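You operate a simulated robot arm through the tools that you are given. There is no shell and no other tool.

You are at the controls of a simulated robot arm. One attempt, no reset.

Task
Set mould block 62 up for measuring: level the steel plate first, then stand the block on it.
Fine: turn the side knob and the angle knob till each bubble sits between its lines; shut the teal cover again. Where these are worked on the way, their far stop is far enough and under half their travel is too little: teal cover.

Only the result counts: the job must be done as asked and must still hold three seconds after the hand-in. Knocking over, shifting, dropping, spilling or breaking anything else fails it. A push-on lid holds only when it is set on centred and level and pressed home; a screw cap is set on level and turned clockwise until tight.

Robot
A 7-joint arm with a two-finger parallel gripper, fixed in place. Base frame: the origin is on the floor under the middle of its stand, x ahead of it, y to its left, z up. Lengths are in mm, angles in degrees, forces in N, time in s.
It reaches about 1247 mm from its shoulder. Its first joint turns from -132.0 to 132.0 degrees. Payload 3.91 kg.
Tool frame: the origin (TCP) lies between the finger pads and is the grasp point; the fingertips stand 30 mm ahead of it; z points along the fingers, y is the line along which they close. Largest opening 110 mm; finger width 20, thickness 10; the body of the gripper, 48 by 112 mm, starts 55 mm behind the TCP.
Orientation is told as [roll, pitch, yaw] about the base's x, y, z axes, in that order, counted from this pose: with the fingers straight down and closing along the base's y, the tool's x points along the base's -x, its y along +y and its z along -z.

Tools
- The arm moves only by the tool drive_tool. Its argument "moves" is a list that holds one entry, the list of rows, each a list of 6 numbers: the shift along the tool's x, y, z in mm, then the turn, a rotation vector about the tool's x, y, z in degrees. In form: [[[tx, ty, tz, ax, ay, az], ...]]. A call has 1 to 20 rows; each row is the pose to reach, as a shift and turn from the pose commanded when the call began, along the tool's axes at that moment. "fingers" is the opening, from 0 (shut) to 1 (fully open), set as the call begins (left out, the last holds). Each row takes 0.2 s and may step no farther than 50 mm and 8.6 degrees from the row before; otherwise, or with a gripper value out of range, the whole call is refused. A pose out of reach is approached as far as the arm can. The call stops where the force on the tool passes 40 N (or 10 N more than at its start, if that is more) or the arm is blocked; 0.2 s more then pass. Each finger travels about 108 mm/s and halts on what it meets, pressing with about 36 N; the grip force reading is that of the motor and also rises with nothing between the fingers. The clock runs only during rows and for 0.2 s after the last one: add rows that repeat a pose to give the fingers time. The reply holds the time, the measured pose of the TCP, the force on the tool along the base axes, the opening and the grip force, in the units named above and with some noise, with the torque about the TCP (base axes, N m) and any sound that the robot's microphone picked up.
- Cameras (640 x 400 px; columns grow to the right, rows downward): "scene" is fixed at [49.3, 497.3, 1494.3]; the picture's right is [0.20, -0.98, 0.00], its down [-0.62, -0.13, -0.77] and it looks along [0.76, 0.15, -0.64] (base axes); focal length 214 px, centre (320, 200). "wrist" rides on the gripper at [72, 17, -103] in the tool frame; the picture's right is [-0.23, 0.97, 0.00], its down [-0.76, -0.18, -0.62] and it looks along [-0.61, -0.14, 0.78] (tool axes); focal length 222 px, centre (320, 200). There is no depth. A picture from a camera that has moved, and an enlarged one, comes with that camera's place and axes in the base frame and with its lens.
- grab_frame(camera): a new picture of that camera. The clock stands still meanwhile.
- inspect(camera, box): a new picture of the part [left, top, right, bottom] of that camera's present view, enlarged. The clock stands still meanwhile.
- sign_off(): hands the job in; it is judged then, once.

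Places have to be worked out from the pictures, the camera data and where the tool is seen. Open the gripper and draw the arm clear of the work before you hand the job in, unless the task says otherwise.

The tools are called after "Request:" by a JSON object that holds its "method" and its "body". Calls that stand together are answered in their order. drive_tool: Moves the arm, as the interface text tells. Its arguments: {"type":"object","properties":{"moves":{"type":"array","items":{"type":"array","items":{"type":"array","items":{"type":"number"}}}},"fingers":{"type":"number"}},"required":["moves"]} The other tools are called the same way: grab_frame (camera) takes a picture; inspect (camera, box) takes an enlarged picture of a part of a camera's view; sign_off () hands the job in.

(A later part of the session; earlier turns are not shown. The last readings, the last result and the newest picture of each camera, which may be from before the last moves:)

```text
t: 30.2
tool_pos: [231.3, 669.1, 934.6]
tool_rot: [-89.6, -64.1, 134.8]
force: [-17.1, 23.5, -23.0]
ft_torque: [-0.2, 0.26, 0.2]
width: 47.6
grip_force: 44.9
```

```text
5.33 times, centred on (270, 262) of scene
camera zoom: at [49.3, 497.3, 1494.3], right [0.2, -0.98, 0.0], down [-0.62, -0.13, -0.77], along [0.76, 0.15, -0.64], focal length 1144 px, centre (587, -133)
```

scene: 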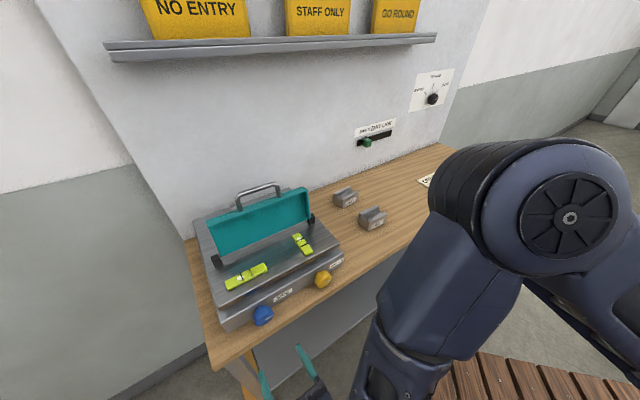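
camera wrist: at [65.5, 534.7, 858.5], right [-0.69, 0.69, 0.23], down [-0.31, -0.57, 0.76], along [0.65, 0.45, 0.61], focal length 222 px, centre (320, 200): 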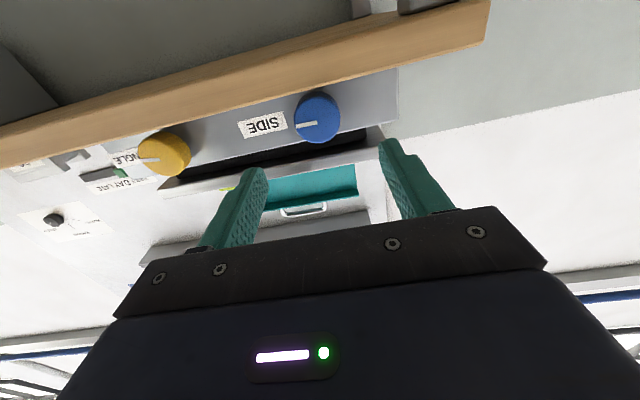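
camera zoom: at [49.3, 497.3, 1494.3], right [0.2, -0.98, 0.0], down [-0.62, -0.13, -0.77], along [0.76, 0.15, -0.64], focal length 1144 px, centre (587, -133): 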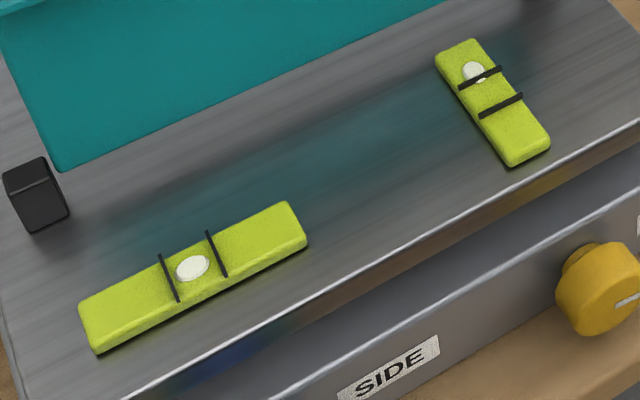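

The side bubble now sits centred between its lines. I release the knob gently and back straight out.

Request:
{"method": "drive_tool", "body": {"moves": [[[0, 0, 0, 0, 0, 0], [0, 0, 0, 0, 0, 0], [0, 0, -15, 0, 0, 0], [0, 0, -45, 0, 0, 0], [0, 0, -80, 0, 0, 0], [0, 0, -80, 0, 0, 0]]], "fingers": 0.54}}

Request:
{"method": "inspect", "body": {"camera": "scene", "box": [210, 225, 330, 300]}}

Request:
{"method": "inspect", "body": {"camera": "scene", "box": [280, 240, 380, 320]}}

```text
t: 31.6
tool_pos: [173.3, 611.6, 934.6]
tool_rot: [-89.9, -64.2, 134.9]
force: [-0.3, 0.3, -0.5]
ft_torque: [-0.01, -0.02, -0.03]
width: 59.5
grip_force: 0.0
```

```text
5.33 times, centred on (270, 262) of scene
camera zoom: at [49.3, 497.3, 1494.3], right [0.2, -0.98, 0.0], down [-0.62, -0.13, -0.77], along [0.76, 0.15, -0.64], focal length 1144 px, centre (587, -133)
```

zoom: 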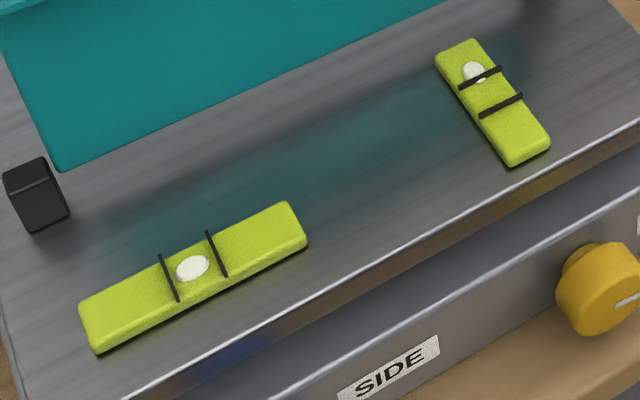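

```text
5.00 times, centred on (330, 280) of scene
camera zoom: at [49.3, 497.3, 1494.3], right [0.2, -0.98, 0.0], down [-0.62, -0.13, -0.77], along [0.76, 0.15, -0.64], focal length 1072 px, centre (270, -200)
```

zoom: 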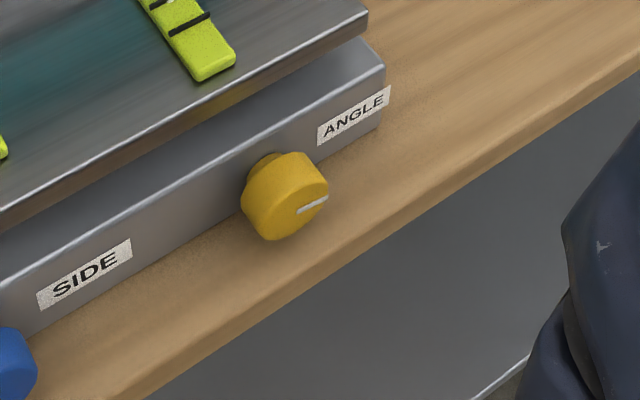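

The side bubble holds centred after release. I now move 184 mm right, levelling the fingers, to stand before the yellow ANGLE knob.

Request:
{"method": "drive_tool", "body": {"moves": [[[16.6, -32.9, 0, 0, 0, 5.2], [33.2, -65.7, 0, 0, 0, 10.4], [49.7, -98.6, 0, 0, 0, 15.6], [66.3, -131.4, 0, 0, 0, 20.8], [82.9, -164.3, 0, 0, 0, 26], [82.9, -164.3, 0, 0, 0, 26]]], "fingers": 0.7}}

Request:
{"method": "inspect", "body": {"camera": "wrist", "box": [200, 60, 460, 225]}}

Request:
{"method": "grab_frame", "body": {"camera": "scene"}}

```text
t: 33.0
tool_pos: [304.3, 482.8, 932.7]
tool_rot: [71.9, -89.9, -27.0]
force: [0.2, 0.4, -0.6]
ft_torque: [-0.03, 0.01, 0.04]
width: 76.8
grip_force: 0.1
```

```text
2.42 times, centred on (330, 142) of wrist
camera zoom: at [218.1, 422.6, 860.1], right [-0.69, 0.69, 0.23], down [-0.31, -0.57, 0.76], along [0.65, 0.45, 0.61], focal length 538 px, centre (296, 339)
```

zoom: 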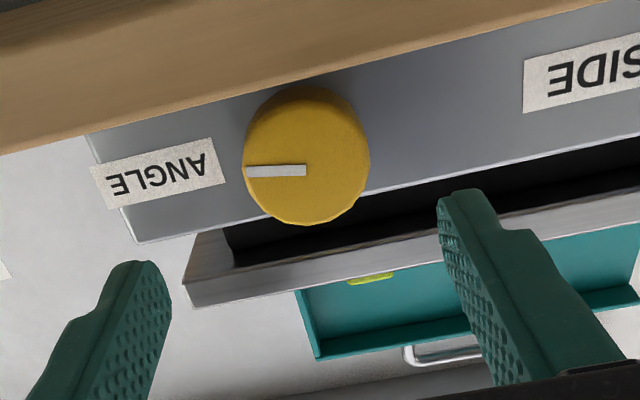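

```text
taken
```

scene: 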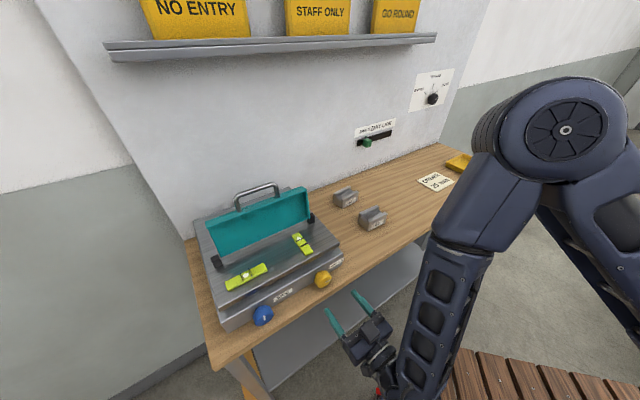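

The yellow knob is about 3.5 mm left of my axis and level with it. I shift and advance 80 mm, then close gently.

Request:
{"method": "drive_tool", "body": {"moves": [[[0, 3.4, 25, 0, 0, 0], [0, 3.4, 50, 0, 0, 0], [0, 3.4, 68, 0, 0, 0], [0, 3.4, 80.5, 0, 0, 0], [0, 3.4, 80.5, 0, 0, 0]]]}}

Request:
{"method": "inspect", "body": {"camera": "wrist", "box": [200, 60, 460, 225]}}

Request:
{"method": "inspect", "body": {"camera": "scene", "box": [230, 215, 370, 335]}}

```text
t: 34.2
tool_pos: [362.9, 542.7, 932.1]
tool_rot: [45.6, -89.9, -0.6]
force: [0.2, 0.4, -0.2]
ft_torque: [0.05, -0.06, -0.04]
width: 76.8
grip_force: 0.0
```

```text
2.42 times, centred on (330, 142) of wrist
camera zoom: at [275.9, 482.1, 859.7], right [-0.69, 0.69, 0.23], down [-0.31, -0.57, 0.76], along [0.65, 0.45, 0.61], focal length 538 px, centre (296, 339)
```

zoom: 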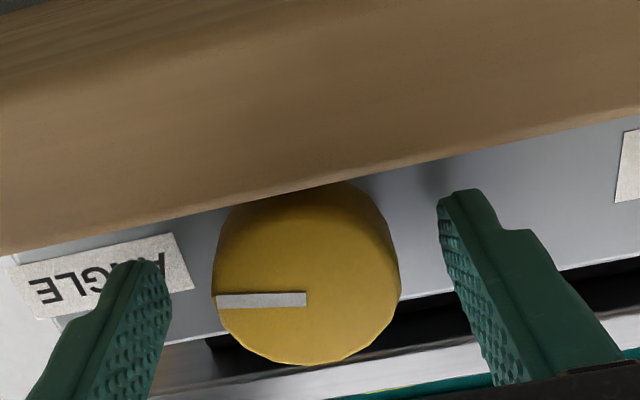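

```text
3.33 times, centred on (300, 275) of scene
camera zoom: at [49.3, 497.3, 1494.3], right [0.2, -0.98, 0.0], down [-0.62, -0.13, -0.77], along [0.76, 0.15, -0.64], focal length 715 px, centre (387, -50)
```

zoom: 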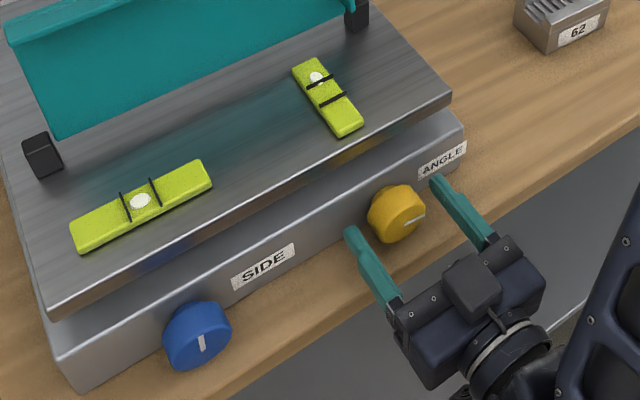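

The knob is centred between the fingers. I close on it and read the load.

Request:
{"method": "drive_tool", "body": {"moves": [[[0, 0, 0, 0, 0, 0], [0, 0, 0, 0, 0, 0], [0, 0, 0, 0, 0, 0]]], "fingers": 0.0}}

```text
t: 35.0
tool_pos: [360.2, 545.6, 933.7]
tool_rot: [93.1, -89.8, -47.9]
force: [-13.5, 35.1, 6.6]
ft_torque: [-0.15, 0.09, 0.4]
width: 46.8
grip_force: 45.2
```

The tool was pushed about 3.5 mm to the left, so the knob is a bit further left. I shift the commanded pose by 3.4 mm that way to relieve the load.

Request:
{"method": "drive_tool", "body": {"moves": [[[0, 1.7, 0, 0, 0, 0], [0, 3.4, 0, 0, 0, 0], [0, 3.4, 0, 0, 0, 0]]]}}

```text
t: 35.8
tool_pos: [359.6, 545.3, 933.0]
tool_rot: [137.8, -89.9, -92.8]
force: [14.0, 17.9, 21.7]
ft_torque: [0.55, -0.62, 0.63]
width: 46.4
grip_force: 45.3
```

Sideways load is relieved. I turn the yellow knob 20° clockwise as a trial.

Request:
{"method": "drive_tool", "body": {"moves": [[[0, 0, 0, 0, 0, 5], [0, 0, 0, 0, 0, 10], [0, 0, 0, 0, 0, 15], [0, 0, 0, 0, 0, 20], [0, 0, 0, 0, 0, 20]]]}}

Request:
{"method": "inspect", "body": {"camera": "scene", "box": [210, 225, 330, 300]}}

Request:
{"method": "inspect", "body": {"camera": "scene", "box": [230, 215, 370, 335]}}

```text
t: 36.5
tool_pos: [359.8, 544.4, 932.4]
tool_rot: [90.4, -80.6, -45.7]
force: [4.6, 2.0, -1.0]
ft_torque: [0.18, -0.21, 0.84]
width: 46.4
grip_force: 45.0
stopped in row 3: the force on the tool passed its limit at 43 N (the readings are from after the stop); the commanded pose is now the measured one
```

```text
5.33 times, centred on (270, 262) of scene
camera zoom: at [49.3, 497.3, 1494.3], right [0.2, -0.98, 0.0], down [-0.62, -0.13, -0.77], along [0.76, 0.15, -0.64], focal length 1144 px, centre (587, -133)
```

zoom: 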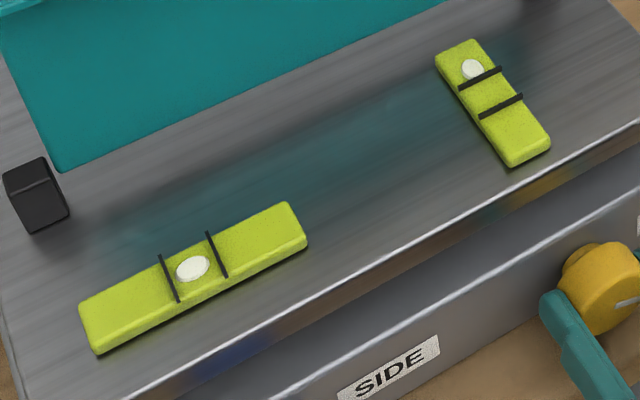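

```text
3.33 times, centred on (300, 275) of scene
camera zoom: at [49.3, 497.3, 1494.3], right [0.2, -0.98, 0.0], down [-0.62, -0.13, -0.77], along [0.76, 0.15, -0.64], focal length 715 px, centre (387, -50)
```

zoom: 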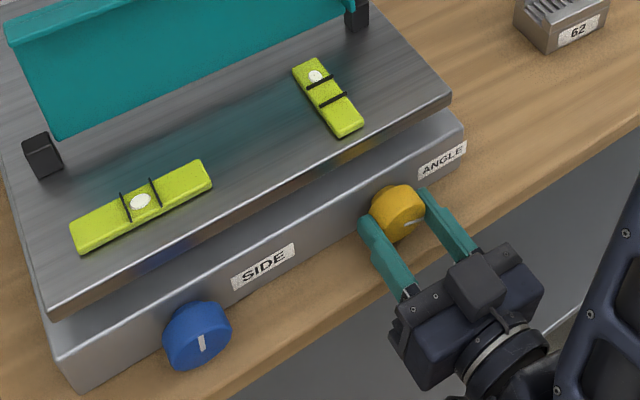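

Clockwise pushed the angle bubble further to the rear, so it must go counter-clockwise too. Turning the other way by 38°.

Request:
{"method": "drive_tool", "body": {"moves": [[[0, 0, 0, 0, 0, -5], [0, 0, 0, 0, 0, -10], [0, 0, 0, 0, 0, -15], [0, 0, 0, 0, 0, -20], [0, 0, 0, 0, 0, -25], [0, 0, 0, 0, 0, -30], [0, 0, 0, 0, 0, -35], [0, 0, 0, 0, 0, -38], [0, 0, 0, 0, 0, -38]]]}}

Request:
{"method": "inspect", "body": {"camera": "scene", "box": [210, 225, 330, 300]}}

Request:
{"method": "inspect", "body": {"camera": "scene", "box": [230, 215, 370, 335]}}

```text
t: 38.5
tool_pos: [360.6, 543.7, 931.3]
tool_rot: [-90.1, -61.5, 134.7]
force: [18.5, -13.3, -8.5]
ft_torque: [0.02, -0.01, 0.35]
width: 46.5
grip_force: 44.7
```

```text
5.33 times, centred on (270, 262) of scene
camera zoom: at [49.3, 497.3, 1494.3], right [0.2, -0.98, 0.0], down [-0.62, -0.13, -0.77], along [0.76, 0.15, -0.64], focal length 1144 px, centre (587, -133)
```

zoom: 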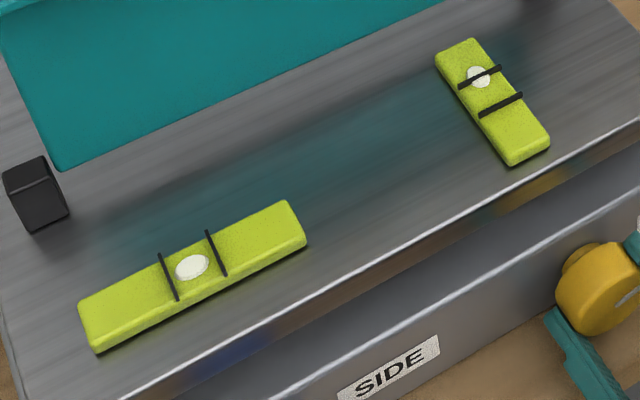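

```text
3.33 times, centred on (300, 275) of scene
camera zoom: at [49.3, 497.3, 1494.3], right [0.2, -0.98, 0.0], down [-0.62, -0.13, -0.77], along [0.76, 0.15, -0.64], focal length 715 px, centre (387, -50)
```

zoom: 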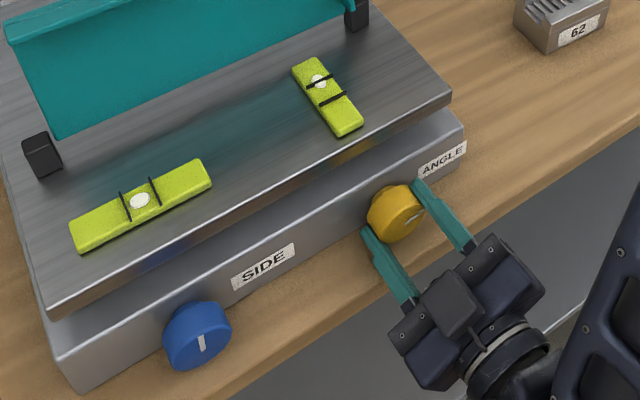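

The angle bubble moved about 11 px toward the front; about 19 px (~66°) remain. I release slightly, rotate back to +30° and regrip.

Request:
{"method": "drive_tool", "body": {"moves": [[[0, 0, 0, 0, 0, 0], [0, 0, 0, 0, 0, 0], [0, 0, 0, 0, 0, 8], [0, 0, 0, 0, 0, 16], [0, 0, 0, 0, 0, 24], [0, 0, 0, 0, 0, 32], [0, 0, 0, 0, 0, 40], [0, 0, 0, 0, 0, 48], [0, 0, 0, 0, 0, 54], [0, 0, 0, 0, 0, 59], [0, 0, 0, 0, 0, 59]]], "fingers": 0.51}}

Request:
{"method": "drive_tool", "body": {"moves": [[[0, 0, 0, 0, 0, 0], [0, 0, 0, 0, 0, 0], [0, 0, 0, 0, 0, 0]]], "fingers": 0.0}}

Request:
{"method": "inspect", "body": {"camera": "scene", "box": [230, 215, 370, 335]}}

```text
t: 40.9
tool_pos: [360.2, 543.7, 931.9]
tool_rot: [90.2, -59.4, -45.2]
force: [-0.6, 0.7, 0.0]
ft_torque: [-0.01, -0.01, 0.0]
width: 56.2
grip_force: 0.1
```

```text
t: 41.7
tool_pos: [360.7, 544.1, 931.6]
tool_rot: [90.1, -59.5, -45.4]
force: [-2.0, 5.9, 3.5]
ft_torque: [0.14, -0.06, 0.39]
width: 46.5
grip_force: 44.8
```

```text
3.33 times, centred on (300, 275) of scene
camera zoom: at [49.3, 497.3, 1494.3], right [0.2, -0.98, 0.0], down [-0.62, -0.13, -0.77], along [0.76, 0.15, -0.64], focal length 715 px, centre (387, -50)
```

zoom: 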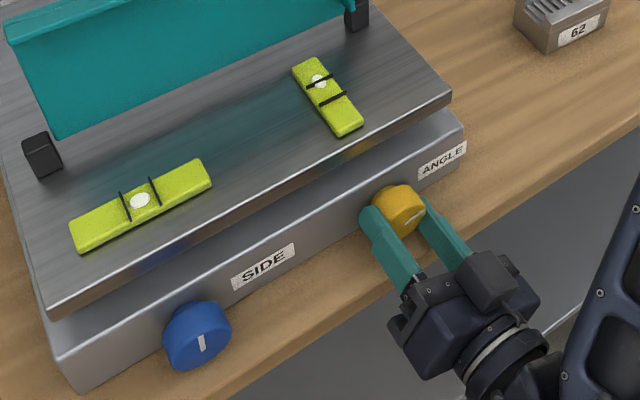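

The regrip is nearly load-free. I turn 62° counter-clockwise and check the bubbles.

Request:
{"method": "drive_tool", "body": {"moves": [[[0, 0, 0, 0, 0, -6], [0, 0, 0, 0, 0, -12], [0, 0, 0, 0, 0, -18], [0, 0, 0, 0, 0, -24], [0, 0, 0, 0, 0, -30], [0, 0, 0, 0, 0, -36], [0, 0, 0, 0, 0, -42], [0, 0, 0, 0, 0, -48], [0, 0, 0, 0, 0, -54], [0, 0, 0, 0, 0, -60], [0, 0, 0, 0, 0, -62], [0, 0, 0, 0, 0, -62]]]}}

Request:
{"method": "inspect", "body": {"camera": "scene", "box": [210, 225, 330, 300]}}

Request:
{"method": "inspect", "body": {"camera": "scene", "box": [230, 215, 370, 335]}}

```text
t: 44.3
tool_pos: [361.0, 544.2, 930.9]
tool_rot: [-90.2, -58.4, 134.8]
force: [23.1, -2.0, 13.8]
ft_torque: [-0.78, 0.81, -0.26]
width: 46.2
grip_force: 44.5
```

```text
5.33 times, centred on (270, 262) of scene
camera zoom: at [49.3, 497.3, 1494.3], right [0.2, -0.98, 0.0], down [-0.62, -0.13, -0.77], along [0.76, 0.15, -0.64], focal length 1144 px, centre (587, -133)
```

zoom: 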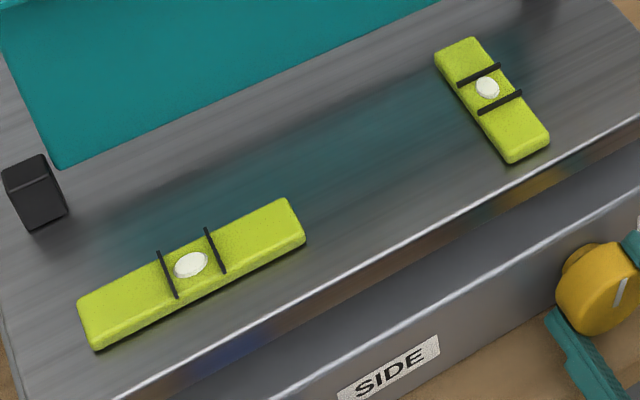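

```text
3.33 times, centred on (300, 275) of scene
camera zoom: at [49.3, 497.3, 1494.3], right [0.2, -0.98, 0.0], down [-0.62, -0.13, -0.77], along [0.76, 0.15, -0.64], focal length 715 px, centre (387, -50)
```

zoom: 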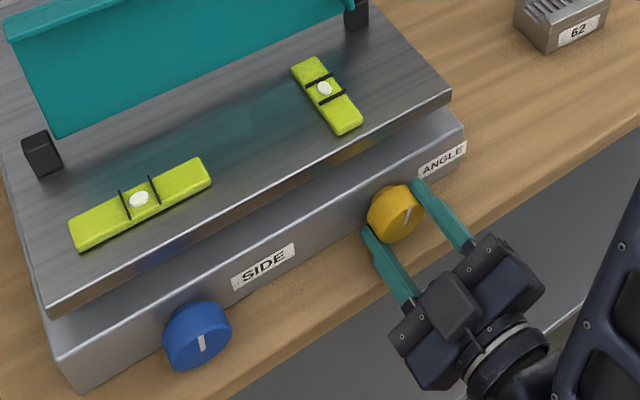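

Both bubbles appear between their lines. I zoom in tighter on each before releasing.

Request:
{"method": "inspect", "body": {"camera": "scene", "box": [286, 228, 318, 258]}}

Request:
{"method": "inspect", "body": {"camera": "scene", "box": [222, 258, 270, 292]}}

```text
13.33 times, centred on (302, 243) of scene
camera zoom: at [49.3, 497.3, 1494.3], right [0.2, -0.98, 0.0], down [-0.62, -0.13, -0.77], along [0.76, 0.15, -0.64], focal length 2860 px, centre (560, -373)
```

zoom: 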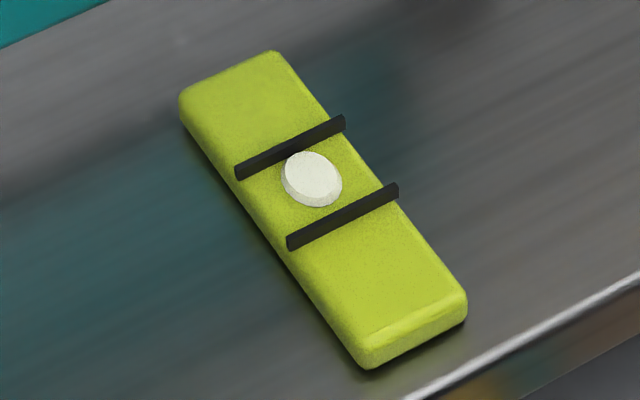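

```text
11.76 times, centred on (246, 275) of scene
camera zoom: at [49.3, 497.3, 1494.3], right [0.2, -0.98, 0.0], down [-0.62, -0.13, -0.77], along [0.76, 0.15, -0.64], focal length 2523 px, centre (1191, -682)
```

zoom: 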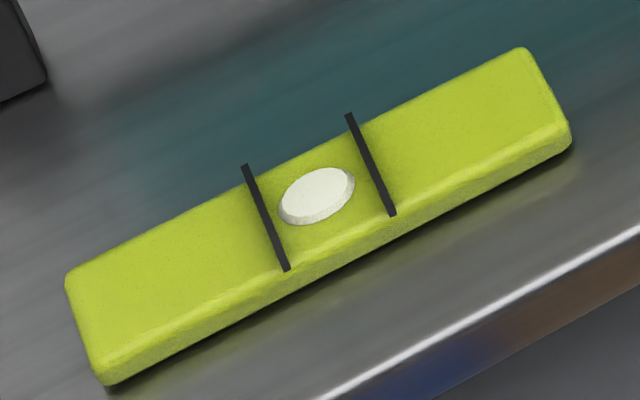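

Side bubble is centred; the angle bubble is a touch toward the rear line. I give the yellow knob about 6° more counter-clockwise for margin.

Request:
{"method": "drive_tool", "body": {"moves": [[[0, 0, 0, 0, 0, -3], [0, 0, 0, 0, 0, -6], [0, 0, 0, 0, 0, -6]]]}}

Request:
{"method": "inspect", "body": {"camera": "scene", "box": [286, 228, 318, 258]}}

```text
t: 45.1
tool_pos: [361.0, 543.8, 932.6]
tool_rot: [-90.2, -52.5, 134.9]
force: [24.6, -20.6, 14.7]
ft_torque: [0.47, -0.41, 0.53]
width: 46.1
grip_force: 44.7
```

```text
13.33 times, centred on (302, 243) of scene
camera zoom: at [49.3, 497.3, 1494.3], right [0.2, -0.98, 0.0], down [-0.62, -0.13, -0.77], along [0.76, 0.15, -0.64], focal length 2860 px, centre (560, -373)
```

zoom: 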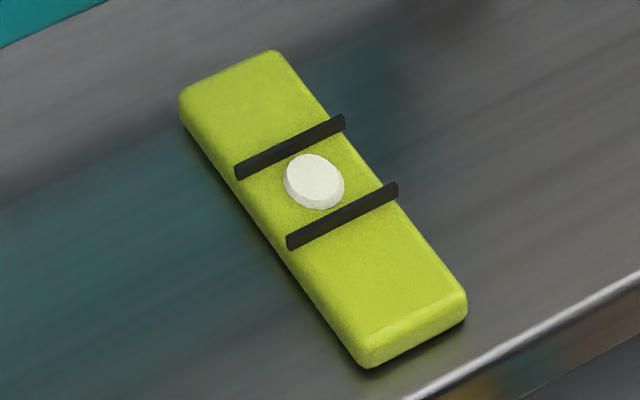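

Bubble is centred (offset about 2 px of an 86 px gap). I release the knob and back straight out.

Request:
{"method": "drive_tool", "body": {"moves": [[[0, 0, 0, 0, 0, 0], [0, 0, 0, 0, 0, 0], [0, 0, -15, 0, 0, 0], [0, 0, -45, 0, 0, 0], [0, 0, -85, 0, 0, 0], [0, 0, -85, 0, 0, 0]]], "fingers": 0.52}}

Request:
{"method": "inspect", "body": {"camera": "scene", "box": [210, 225, 330, 300]}}

Request:
{"method": "inspect", "body": {"camera": "scene", "box": [286, 228, 318, 258]}}

Request:
{"method": "inspect", "body": {"camera": "scene", "box": [222, 258, 270, 292]}}

Request:
{"method": "grab_frame", "body": {"camera": "scene"}}

```text
t: 46.5
tool_pos: [302.2, 481.5, 932.1]
tool_rot: [-90.1, -52.5, 134.8]
force: [-0.4, -0.5, -0.2]
ft_torque: [0.04, 0.02, 0.01]
width: 57.2
grip_force: 0.0
```

```text
5.33 times, centred on (270, 262) of scene
camera zoom: at [49.3, 497.3, 1494.3], right [0.2, -0.98, 0.0], down [-0.62, -0.13, -0.77], along [0.76, 0.15, -0.64], focal length 1144 px, centre (587, -133)
```

zoom: 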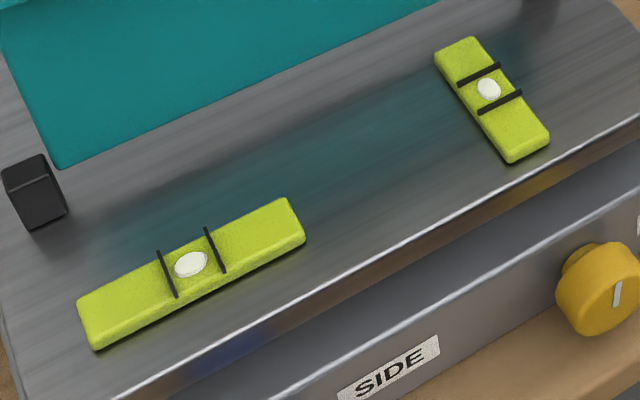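

```text
13.33 times, centred on (302, 243) of scene
camera zoom: at [49.3, 497.3, 1494.3], right [0.2, -0.98, 0.0], down [-0.62, -0.13, -0.77], along [0.76, 0.15, -0.64], focal length 2860 px, centre (560, -373)
```

zoom: 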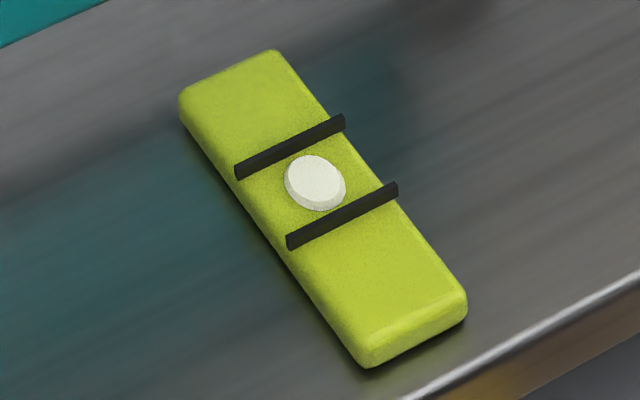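

```text
11.76 times, centred on (246, 275) of scene
camera zoom: at [49.3, 497.3, 1494.3], right [0.2, -0.98, 0.0], down [-0.62, -0.13, -0.77], along [0.76, 0.15, -0.64], focal length 2523 px, centre (1191, -682)
```

zoom: 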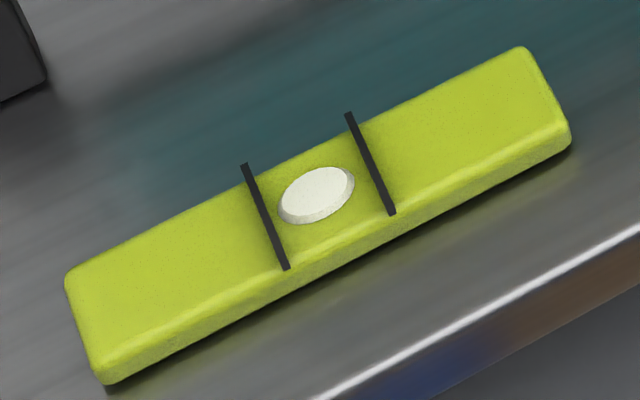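

```text
taken
```

scene: 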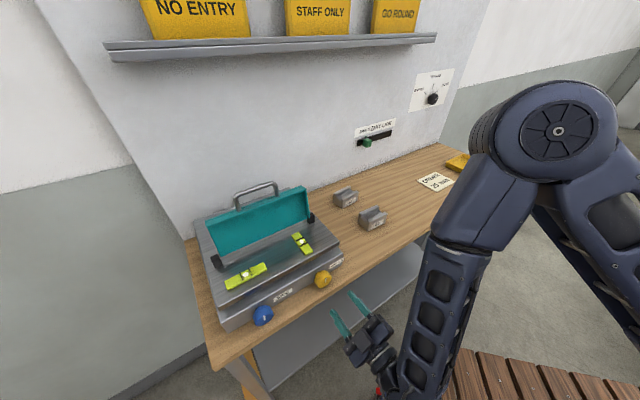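

Both bubbles remain centred with the knob free. Now to shut the cover: I rise and roll the tool back to the handle orientation, staying well in front of the device.

Request:
{"method": "drive_tool", "body": {"moves": [[[0, 0, -20, 0, 0, 0], [-28, -8, -40, 0, 0, -6.5], [-57, -16, -40, 0, 0, -13], [-86, -24, -40, 0, 0, -19.7], [-115, -31, -40, 0, 0, -26.3], [-143, -39, -40, 0, 0, -32.8], [-172, -47, -40, 0, 0, -39.4], [-200, -55, -40, 0, 0, -46], [-229.3, -62.6, -40, 0, 0, -52.5], [-229.3, -62.6, -40, 0, 0, -52.5]]], "fingers": 0.4}}

```text
t: 48.7
tool_pos: [206.0, 519.8, 1152.1]
tool_rot: [-90.1, 0.0, 134.7]
force: [-0.8, -0.9, -0.6]
ft_torque: [0.0, 0.01, -0.04]
width: 43.9
grip_force: 0.1
```

The tool is at (206, 520, 1152), horizontal. I now tilt down and travel over the open cover's handle, rising first.

Request:
{"method": "drive_tool", "body": {"moves": [[[0.2, -30, 20, -7.7, 0, 0], [0.4, -60, 45, -15.4, 0, 0], [0.6, -90, 75, -23.1, 0, 0], [0.8, -120, 105, -30.8, 0, 0], [1, -145, 135, -38.5, 0, 0], [1.2, -160, 165, -46.2, 0, 0], [1.4, -165, 195, -53.9, 0, 0], [1.6, -165, 225, -61.6, 0, 0], [1.8, -160, 250, -69.3, 0, 0], [2, -152, 277, -77, 0, 0], [2, -152, 277, -77, 0, 0]]]}}

Request:
{"method": "grab_frame", "body": {"camera": "wrist"}}

Request:
{"method": "grab_frame", "body": {"camera": "scene"}}

```text
t: 51.1
tool_pos: [405.6, 712.4, 1305.3]
tool_rot: [-13.0, -0.1, 134.9]
force: [-1.0, -0.1, 0.3]
ft_torque: [0.0, -0.03, 0.02]
width: 43.9
grip_force: 0.1
```

```text
taken
camera wrist: at [427.1, 633.8, 1402.6], right [-0.83, -0.51, -0.22], down [-0.51, 0.56, 0.65], along [-0.21, 0.65, -0.73], focal length 222 px, centre (320, 200)
```

wrist: 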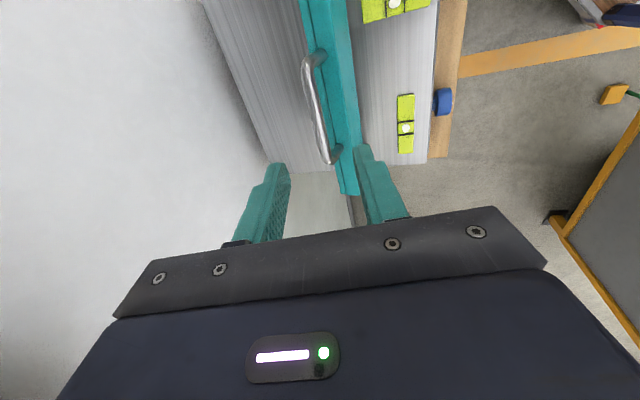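

```text
taken
```

scene: 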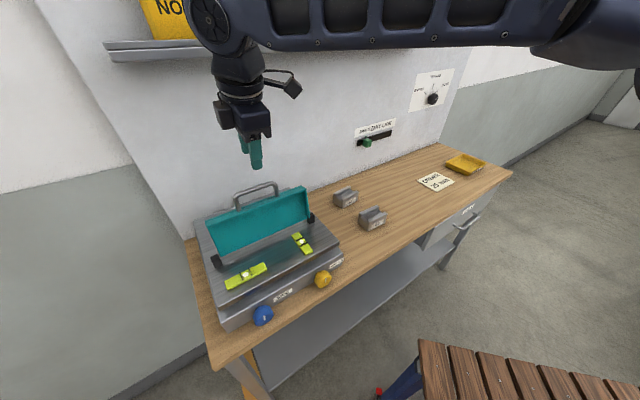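

The handle bar lines up with the middle of the fingers, about 138 mm ahead. I descend 122 mm along the tool axis to cage it.

Request:
{"method": "drive_tool", "body": {"moves": [[[0, 0, 35, 0, 0, 0], [0, 0, 70, 0, 0, 0], [0, 0, 100, 0, 0, 0], [0, 0, 122, 0, 0, 0], [0, 0, 122, 0, 0, 0]]]}}

Request:
{"method": "grab_frame", "body": {"camera": "wrist"}}

Request:
{"method": "inspect", "body": {"camera": "scene", "box": [180, 130, 340, 300]}}

```text
t: 52.2
tool_pos: [424.5, 734.2, 1189.0]
tool_rot: [-13.4, -0.2, 134.8]
force: [-0.9, -8.0, 13.2]
ft_torque: [-0.61, 0.21, 0.07]
width: 45.8
grip_force: 1.9
stopped in row 5: the force on the tool passed its limit at 42 N (the readings are from after the stop); the commanded pose is now the measured one
```

```text
taken
camera wrist: at [446.1, 654.3, 1285.7], right [-0.83, -0.51, -0.23], down [-0.52, 0.56, 0.65], along [-0.2, 0.66, -0.73], focal length 222 px, centre (320, 200)
```

wrist: 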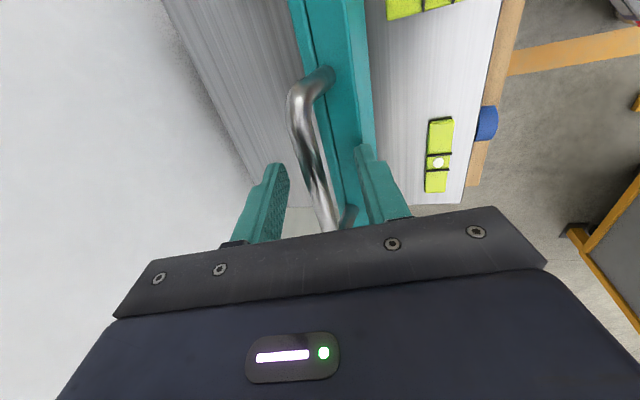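

```text
2.35 times, centred on (260, 215) of scene
camera zoom: at [49.3, 497.3, 1494.3], right [0.2, -0.98, 0.0], down [-0.62, -0.13, -0.77], along [0.76, 0.15, -0.64], focal length 505 px, centre (461, 165)
```

zoom: 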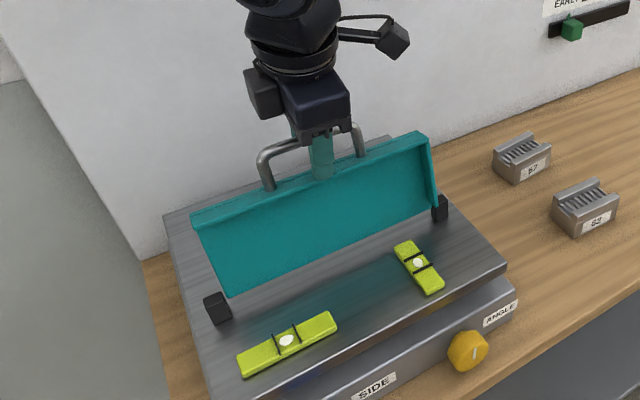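

The finger tips just touched the cover rim beyond the bar, so the bar is caged. I narrow the fingers to a 31 mm cage and draw the bar back along the arc, to about 66° first.

Request:
{"method": "drive_tool", "body": {"moves": [[[0, 2, -2, 0, 0, 0], [0, 4.2, -1.5, 0, 0, 0], [0, 15, -5.3, 0, 0, 0], [0, 29.3, -9.5, 0, 0, 0], [0, 43.9, -12.2, 0, 0, 0], [0, 58.7, -13.3, 0, 0, 0], [0, 73.6, -12.9, 0, 0, 0], [0, 88.3, -11, 0, 0, 0], [0, 88.3, -11, 0, 0, 0]]], "fingers": 0.28}}

Request:
{"method": "grab_frame", "body": {"camera": "wrist"}}

Request:
{"method": "grab_frame", "body": {"camera": "scene"}}

```text
t: 54.2
tool_pos: [363.4, 670.4, 1178.2]
tool_rot: [-13.4, -0.2, 134.8]
force: [0.2, -0.9, 0.4]
ft_torque: [-0.01, 0.04, 0.0]
width: 30.8
grip_force: 0.1
```

```text
taken
camera wrist: at [383.6, 590.4, 1274.8], right [-0.83, -0.51, -0.22], down [-0.51, 0.56, 0.65], along [-0.2, 0.66, -0.73], focal length 222 px, centre (320, 200)
```

wrist: 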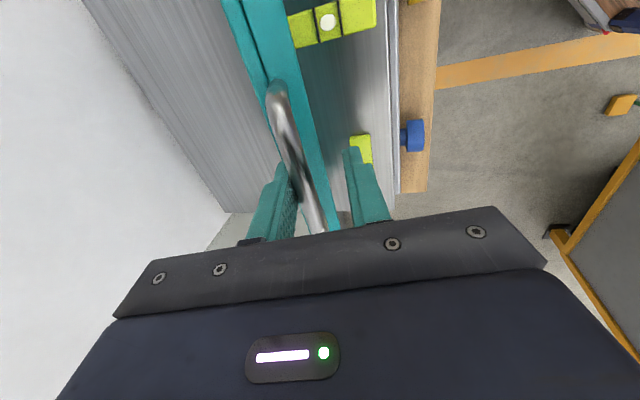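

```text
taken
```

scene: 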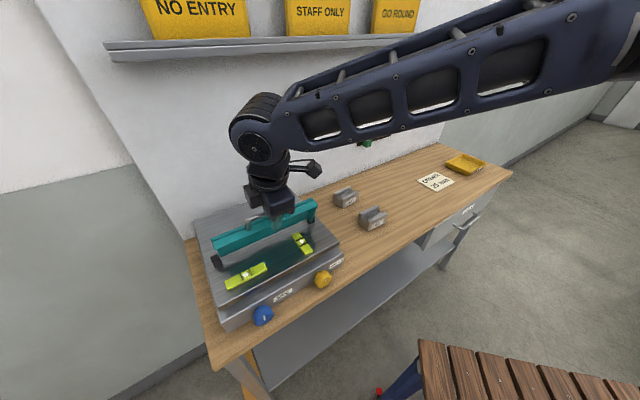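

The cover follows the fingers smoothly at about 70°. I continue down the arc to nearly closed.

Request:
{"method": "drive_tool", "body": {"moves": [[[0, 16.4, 5.6, 6.6, 0, 0], [0, 37.3, 13, 14.6, 0, 0], [0, 56.9, 23.25, 22.6, 0, 0], [0, 74.95, 36.1, 30.6, 0, 0], [0, 91, 51.4, 38.6, 0, 0], [0, 104.8, 68.7, 46.6, 0, 0], [0, 116, 87.8, 54.6, 0, 0], [0, 122.6, 103.1, 60.6, 0, 0], [0, 126.9, 116.2, 65.6, 0, 0], [0, 126.9, 116.2, 65.6, 0, 0]]]}}

Request:
{"method": "grab_frame", "body": {"camera": "wrist"}}

Request:
{"method": "inspect", "body": {"camera": "scene", "box": [200, 210, 360, 340]}}

```text
t: 56.4
tool_pos: [293.9, 603.4, 1036.4]
tool_rot: [-79.0, -0.2, 134.8]
force: [1.0, 0.2, -0.4]
ft_torque: [0.01, 0.0, -0.01]
width: 30.7
grip_force: 0.1
```

```text
taken
camera wrist: at [269.8, 479.7, 1039.3], right [-0.29, 0.03, -0.96], down [-0.95, 0.13, 0.3], along [0.14, 0.99, -0.01], focal length 222 px, centre (320, 200)
```

wrist: 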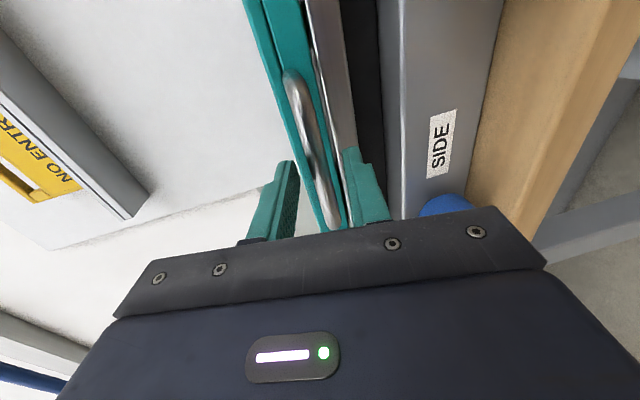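

```text
3.08 times, centred on (280, 275) of scene
camera zoom: at [49.3, 497.3, 1494.3], right [0.2, -0.98, 0.0], down [-0.62, -0.13, -0.77], along [0.76, 0.15, -0.64], focal length 660 px, centre (443, -31)
```

zoom: 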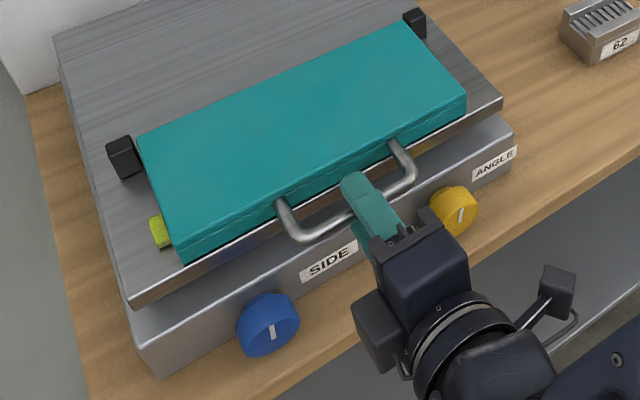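

The cover looks closed, with the bar lying free inside the cage. To be sure it is fully down I lower the upper finger gently onto the bar.

Request:
{"method": "drive_tool", "body": {"moves": [[[0, 4, 0, 0, 0, 0], [0, 8, 0, 0, 0, 0], [0, 10, 0, 0, 0, 0], [0, 12, 0, 0, 0, 0], [0, 12, 0, 0, 0, 0]]]}}

Request:
{"method": "inspect", "body": {"camera": "wrist", "box": [240, 0, 440, 240]}}

```text
t: 57.6
tool_pos: [292.5, 603.1, 1025.2]
tool_rot: [-78.9, -0.3, 134.9]
force: [5.2, -0.3, 7.7]
ft_torque: [0.06, -0.08, -0.02]
width: 34.5
grip_force: 3.9
```

```text
1.67 times, centred on (340, 120) of wrist
camera zoom: at [267.5, 478.8, 1027.5], right [-0.29, 0.03, -0.96], down [-0.95, 0.13, 0.3], along [0.14, 0.99, -0.01], focal length 370 px, centre (287, 333)
```

zoom: 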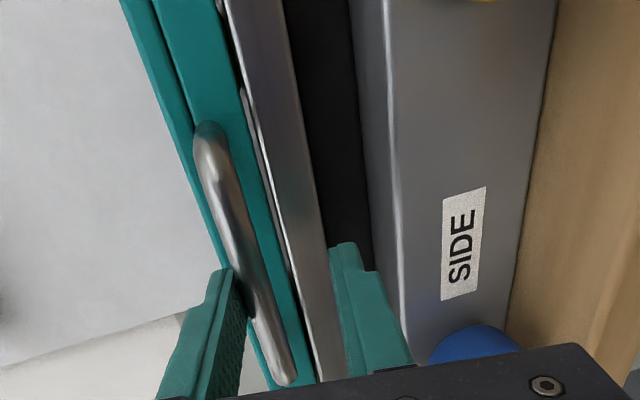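

The upper finger presses the bar with about 8 N and the cover sits flush on the plate. I recentre and back the fingers straight out.

Request:
{"method": "drive_tool", "body": {"moves": [[[0, -5, 0, 0, 0, 0], [0, -9, 0, 0, 0, 0], [0, -9, -20, 0, 0, 0], [0, -9, -50, 0, 0, 0], [0, -9, -90, 0, 0, 0], [0, -9, -120, 0, 0, 0], [0, -9, -120, 0, 0, 0]]]}}

Request:
{"method": "inspect", "body": {"camera": "scene", "box": [200, 210, 360, 340]}}

Request:
{"method": "grab_frame", "body": {"camera": "scene"}}

```text
t: 59.2
tool_pos: [207.5, 520.6, 1053.3]
tool_rot: [-79.0, -0.1, 134.7]
force: [-0.2, 0.4, 0.1]
ft_torque: [0.04, -0.01, 0.0]
width: 30.8
grip_force: 0.1
```

```text
3.08 times, centred on (280, 275) of scene
camera zoom: at [49.3, 497.3, 1494.3], right [0.2, -0.98, 0.0], down [-0.62, -0.13, -0.77], along [0.76, 0.15, -0.64], focal length 660 px, centre (443, -31)
```

zoom: 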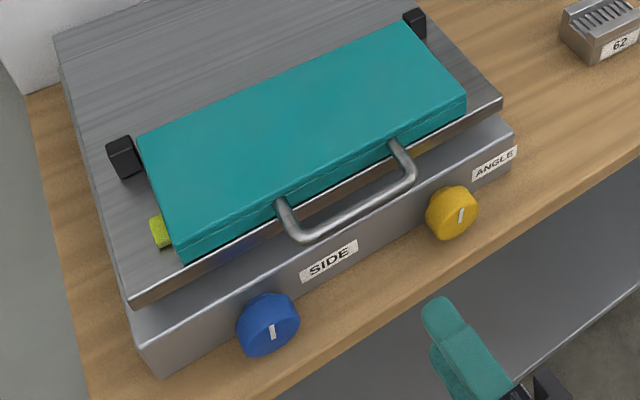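

```text
taken
```

scene: 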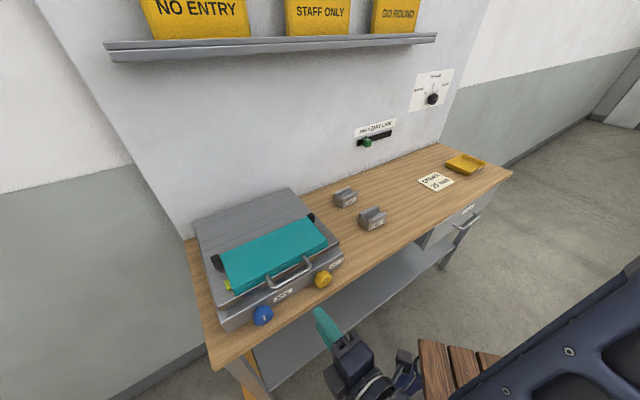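

The cover is shut and everything looks undisturbed. Now I raise the tool and tilt it to vertical, ready to travel to block 62 at about (655, 418).

Request:
{"method": "drive_tool", "body": {"moves": [[[0, -15.1, 0.6, -7.9, 0, 0], [0, -30.2, 1.3, -15.8, 0, 0], [0, -45.3, 1.9, -23.7, 0, 0], [0, -60.4, 2.5, -31.6, 0, 0], [0, -75.5, 3.2, -39.5, 0, 0], [0, -90.6, 3.8, -47.4, 0, 0], [0, -105.7, 4.4, -55.3, 0, 0], [0, -120.8, 5, -63.2, 0, 0], [0, -135.9, 5.7, -71.1, 0, 0], [0, -151, 6.3, -79, 0, 0], [0, -151, 6.3, -79, 0, 0]]], "fingers": 0.9}}

```text
t: 61.6
tool_pos: [237.4, 547.4, 1205.0]
tool_rot: [0.1, -0.2, 134.7]
force: [0.0, -0.9, 0.3]
ft_torque: [0.01, 0.0, -0.02]
width: 99.0
grip_force: 0.3
```

Tool is vertical at (237, 547, 1205). I now travel across to above block 62, ending at about z = 1130.

Request:
{"method": "drive_tool", "body": {"moves": [[[38.7, -20.5, 0, 0, 0, 0], [77.4, -41, 0, 0, 0, 0], [116.1, -61.5, 0, 0, 0, 0], [154.8, -82, 10, 0, 0, 0], [193.5, -102.5, 20, 0, 0, 0], [232.2, -123, 30, 0, 0, 0], [270.9, -143.5, 45, 0, 0, 0], [309.6, -164, 55, 0, 0, 0], [348.3, -184.5, 65, 0, 0, 0], [387, -205, 75, 0, 0, 0], [387, -205, 75, 0, 0, 0]]]}}

Request:
{"method": "grab_frame", "body": {"camera": "wrist"}}

Request:
{"method": "grab_frame", "body": {"camera": "scene"}}

```text
t: 64.0
tool_pos: [652.8, 417.9, 1129.1]
tool_rot: [0.0, -0.2, 134.8]
force: [-0.7, 0.1, 0.4]
ft_torque: [0.0, -0.01, -0.02]
width: 99.3
grip_force: 0.0
```

```text
taken
camera wrist: at [691.3, 355.0, 1231.6], right [-0.85, -0.52, 0.0], down [-0.41, 0.66, 0.63], along [-0.33, 0.53, -0.78], focal length 222 px, centre (320, 200)
```

wrist: 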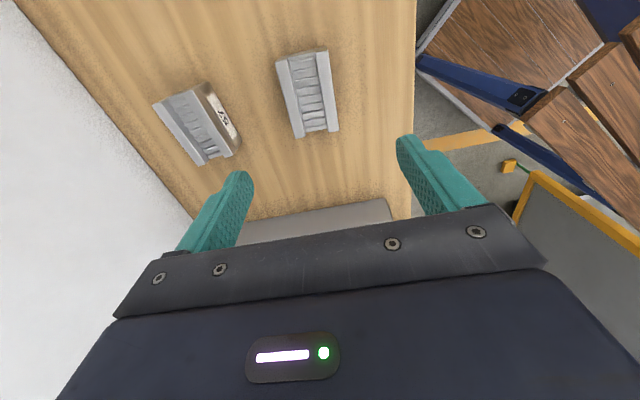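

```text
taken
```

scene: 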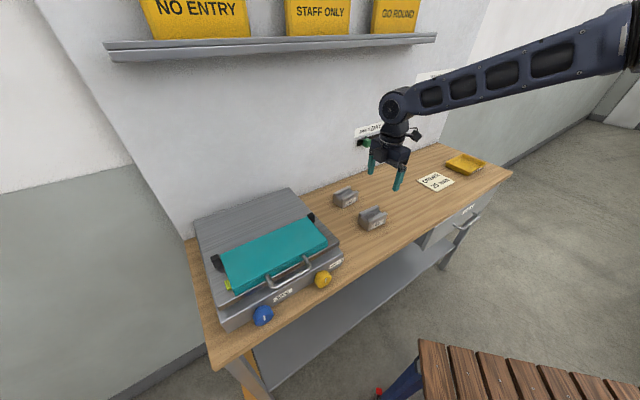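

Block 62 is the one between the fingers (57 is nearer the wall). I enlarge to measure its pose.

Request:
{"method": "inspect", "body": {"camera": "wrist", "box": [230, 30, 390, 160]}}

Request:
{"method": "inspect", "body": {"camera": "wrist", "box": [140, 30, 380, 180]}}

```text
3.08 times, centred on (310, 95) of wrist
camera zoom: at [691.3, 355.0, 1231.6], right [-0.85, -0.52, 0.0], down [-0.41, 0.66, 0.63], along [-0.33, 0.53, -0.78], focal length 684 px, centre (351, 523)
```

zoom: 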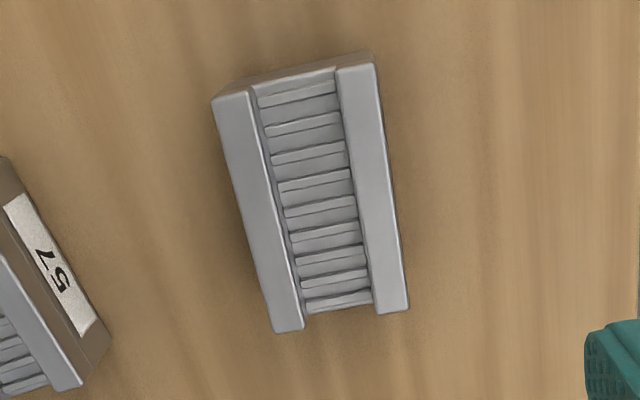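

```text
2.67 times, centred on (260, 105) of wrist
camera zoom: at [691.3, 355.0, 1231.6], right [-0.85, -0.52, 0.0], down [-0.41, 0.66, 0.63], along [-0.33, 0.53, -0.78], focal length 592 px, centre (480, 453)
```

zoom: 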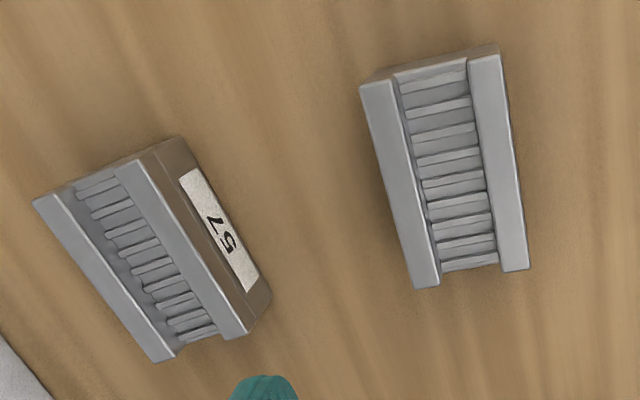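

Block 62 is 88 × 58 mm, centred 5 mm ahead in x and 11 mm toward the wall from my axis, turned about 2°, with its top at z≈949. I align, then descend to just above it and check.

Request:
{"method": "drive_tool", "body": {"moves": [[[4.8, -11.2, 30, 0, 0, 2.2], [4.8, -11.2, 70, 0, 0, 2.2], [4.8, -11.2, 110, 0, 0, 2.2], [4.8, -11.2, 135, 0, 0, 2.2], [4.8, -11.2, 135, 0, 0, 2.2]]]}}

Request:
{"method": "grab_frame", "body": {"camera": "wrist"}}

Request:
{"method": "inspect", "body": {"camera": "scene", "box": [320, 150, 430, 240]}}

```text
t: 65.2
tool_pos: [666.5, 421.3, 989.7]
tool_rot: [0.0, -0.2, 132.6]
force: [0.3, -0.3, -0.7]
ft_torque: [0.03, 0.01, -0.01]
width: 99.1
grip_force: 0.1
```

```text
taken
camera wrist: at [702.0, 356.6, 1094.5], right [-0.87, -0.49, 0.0], down [-0.38, 0.68, 0.63], along [-0.31, 0.54, -0.78], focal length 222 px, centre (320, 200)
```

wrist: 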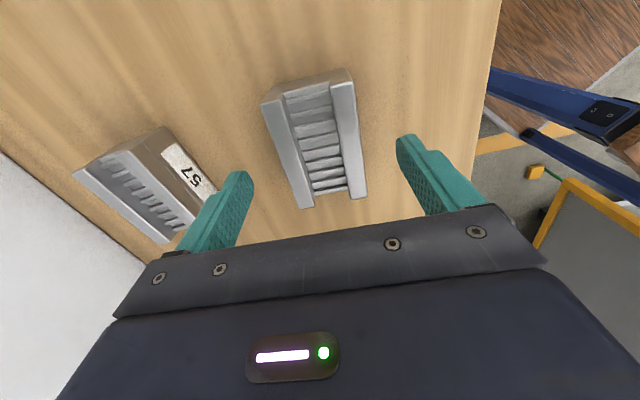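

```text
4.44 times, centred on (375, 195) of scene
camera zoom: at [49.3, 497.3, 1494.3], right [0.2, -0.98, 0.0], down [-0.62, -0.13, -0.77], along [0.76, 0.15, -0.64], focal length 953 px, centre (76, 222)
```

zoom: 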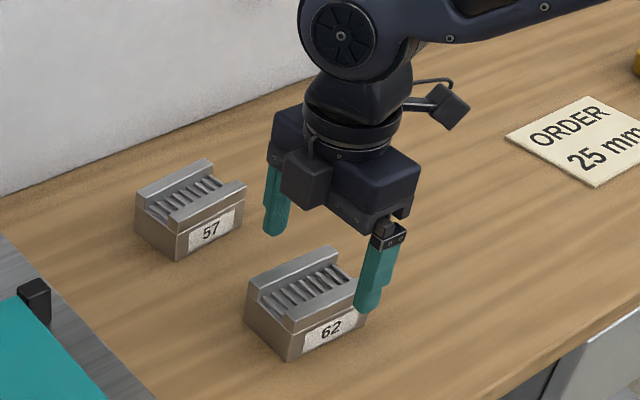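

I zoom in on the block again from this lower height to refine the alignment.

Request:
{"method": "inspect", "body": {"camera": "wrist", "box": [220, 50, 420, 220]}}

```text
2.35 times, centred on (320, 135) of wrist
camera zoom: at [702.0, 356.6, 1094.5], right [-0.87, -0.49, 0.0], down [-0.38, 0.68, 0.63], along [-0.31, 0.54, -0.78], focal length 523 px, centre (320, 353)
```

zoom: 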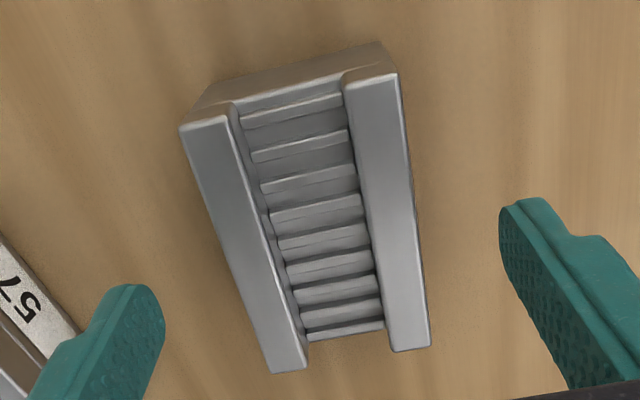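

The block is now centred to within 0.3 mm across the fingers and square to them. I shift 3 mm along its length and descend to grip height (tips about 7 mm above the bench).

Request:
{"method": "drive_tool", "body": {"moves": [[[-3, 0.3, 15, 0, 0, 0], [-3, 0.3, 35, 0, 0, 0], [-3, 0.3, 53, 0, 0, 0], [-3, 0.3, 53, 0, 0, 0]]]}}

Request:
{"method": "inspect", "body": {"camera": "scene", "box": [320, 150, 430, 240]}}

Request:
{"method": "grab_frame", "body": {"camera": "wrist"}}

```text
t: 66.2
tool_pos: [661.6, 423.0, 938.1]
tool_rot: [0.0, -0.2, 132.5]
force: [-0.4, -0.4, -0.9]
ft_torque: [-0.01, -0.02, 0.02]
width: 99.1
grip_force: 0.0
```

```text
4.44 times, centred on (375, 195) of scene
camera zoom: at [49.3, 497.3, 1494.3], right [0.2, -0.98, 0.0], down [-0.62, -0.13, -0.77], along [0.76, 0.15, -0.64], focal length 953 px, centre (76, 222)
```

zoom: 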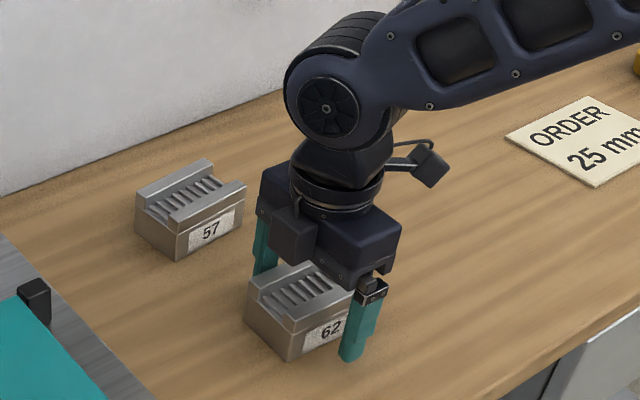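

```text
taken
camera wrist: at [697.3, 359.0, 1042.4], right [-0.87, -0.49, 0.0], down [-0.38, 0.68, 0.63], along [-0.31, 0.54, -0.78], focal length 222 px, centre (320, 200)
```

wrist: 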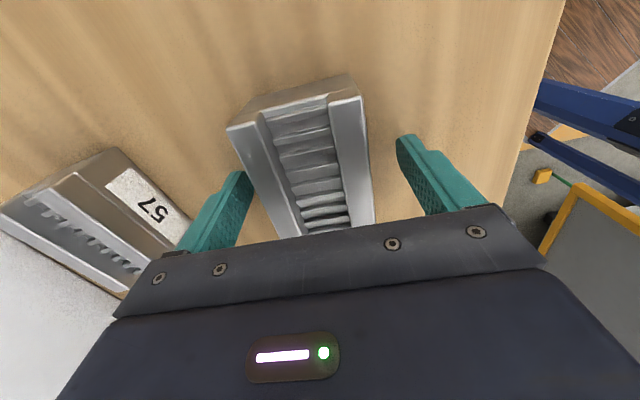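

Fingers straddle the block. I close on it and hold.

Request:
{"method": "drive_tool", "body": {"moves": [[[0, 0, 0, 0, 0, 0], [0, 0, 0, 0, 0, 0], [0, 0, 0, 0, 0, 0], [0, 0, 0, 0, 0, 0]]], "fingers": 0.0}}

Request:
{"method": "grab_frame", "body": {"camera": "wrist"}}

```text
t: 67.2
tool_pos: [661.6, 423.8, 938.2]
tool_rot: [0.0, -0.2, 132.7]
force: [-0.8, 0.0, 0.3]
ft_torque: [-0.04, -0.09, -0.02]
width: 59.7
grip_force: 35.8
```

```text
taken
camera wrist: at [697.3, 359.0, 1042.3], right [-0.87, -0.49, 0.0], down [-0.38, 0.68, 0.63], along [-0.31, 0.54, -0.78], focal length 222 px, centre (320, 200)
```

wrist: 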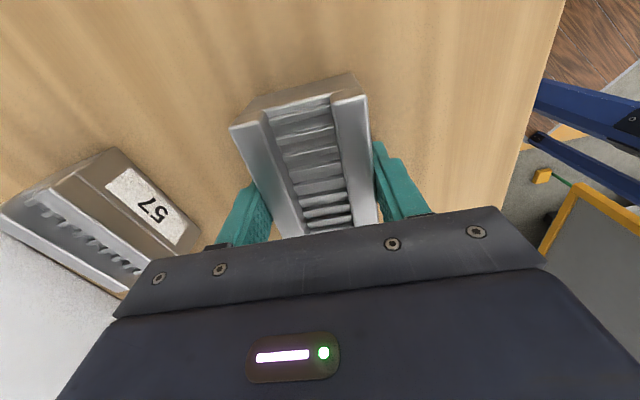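

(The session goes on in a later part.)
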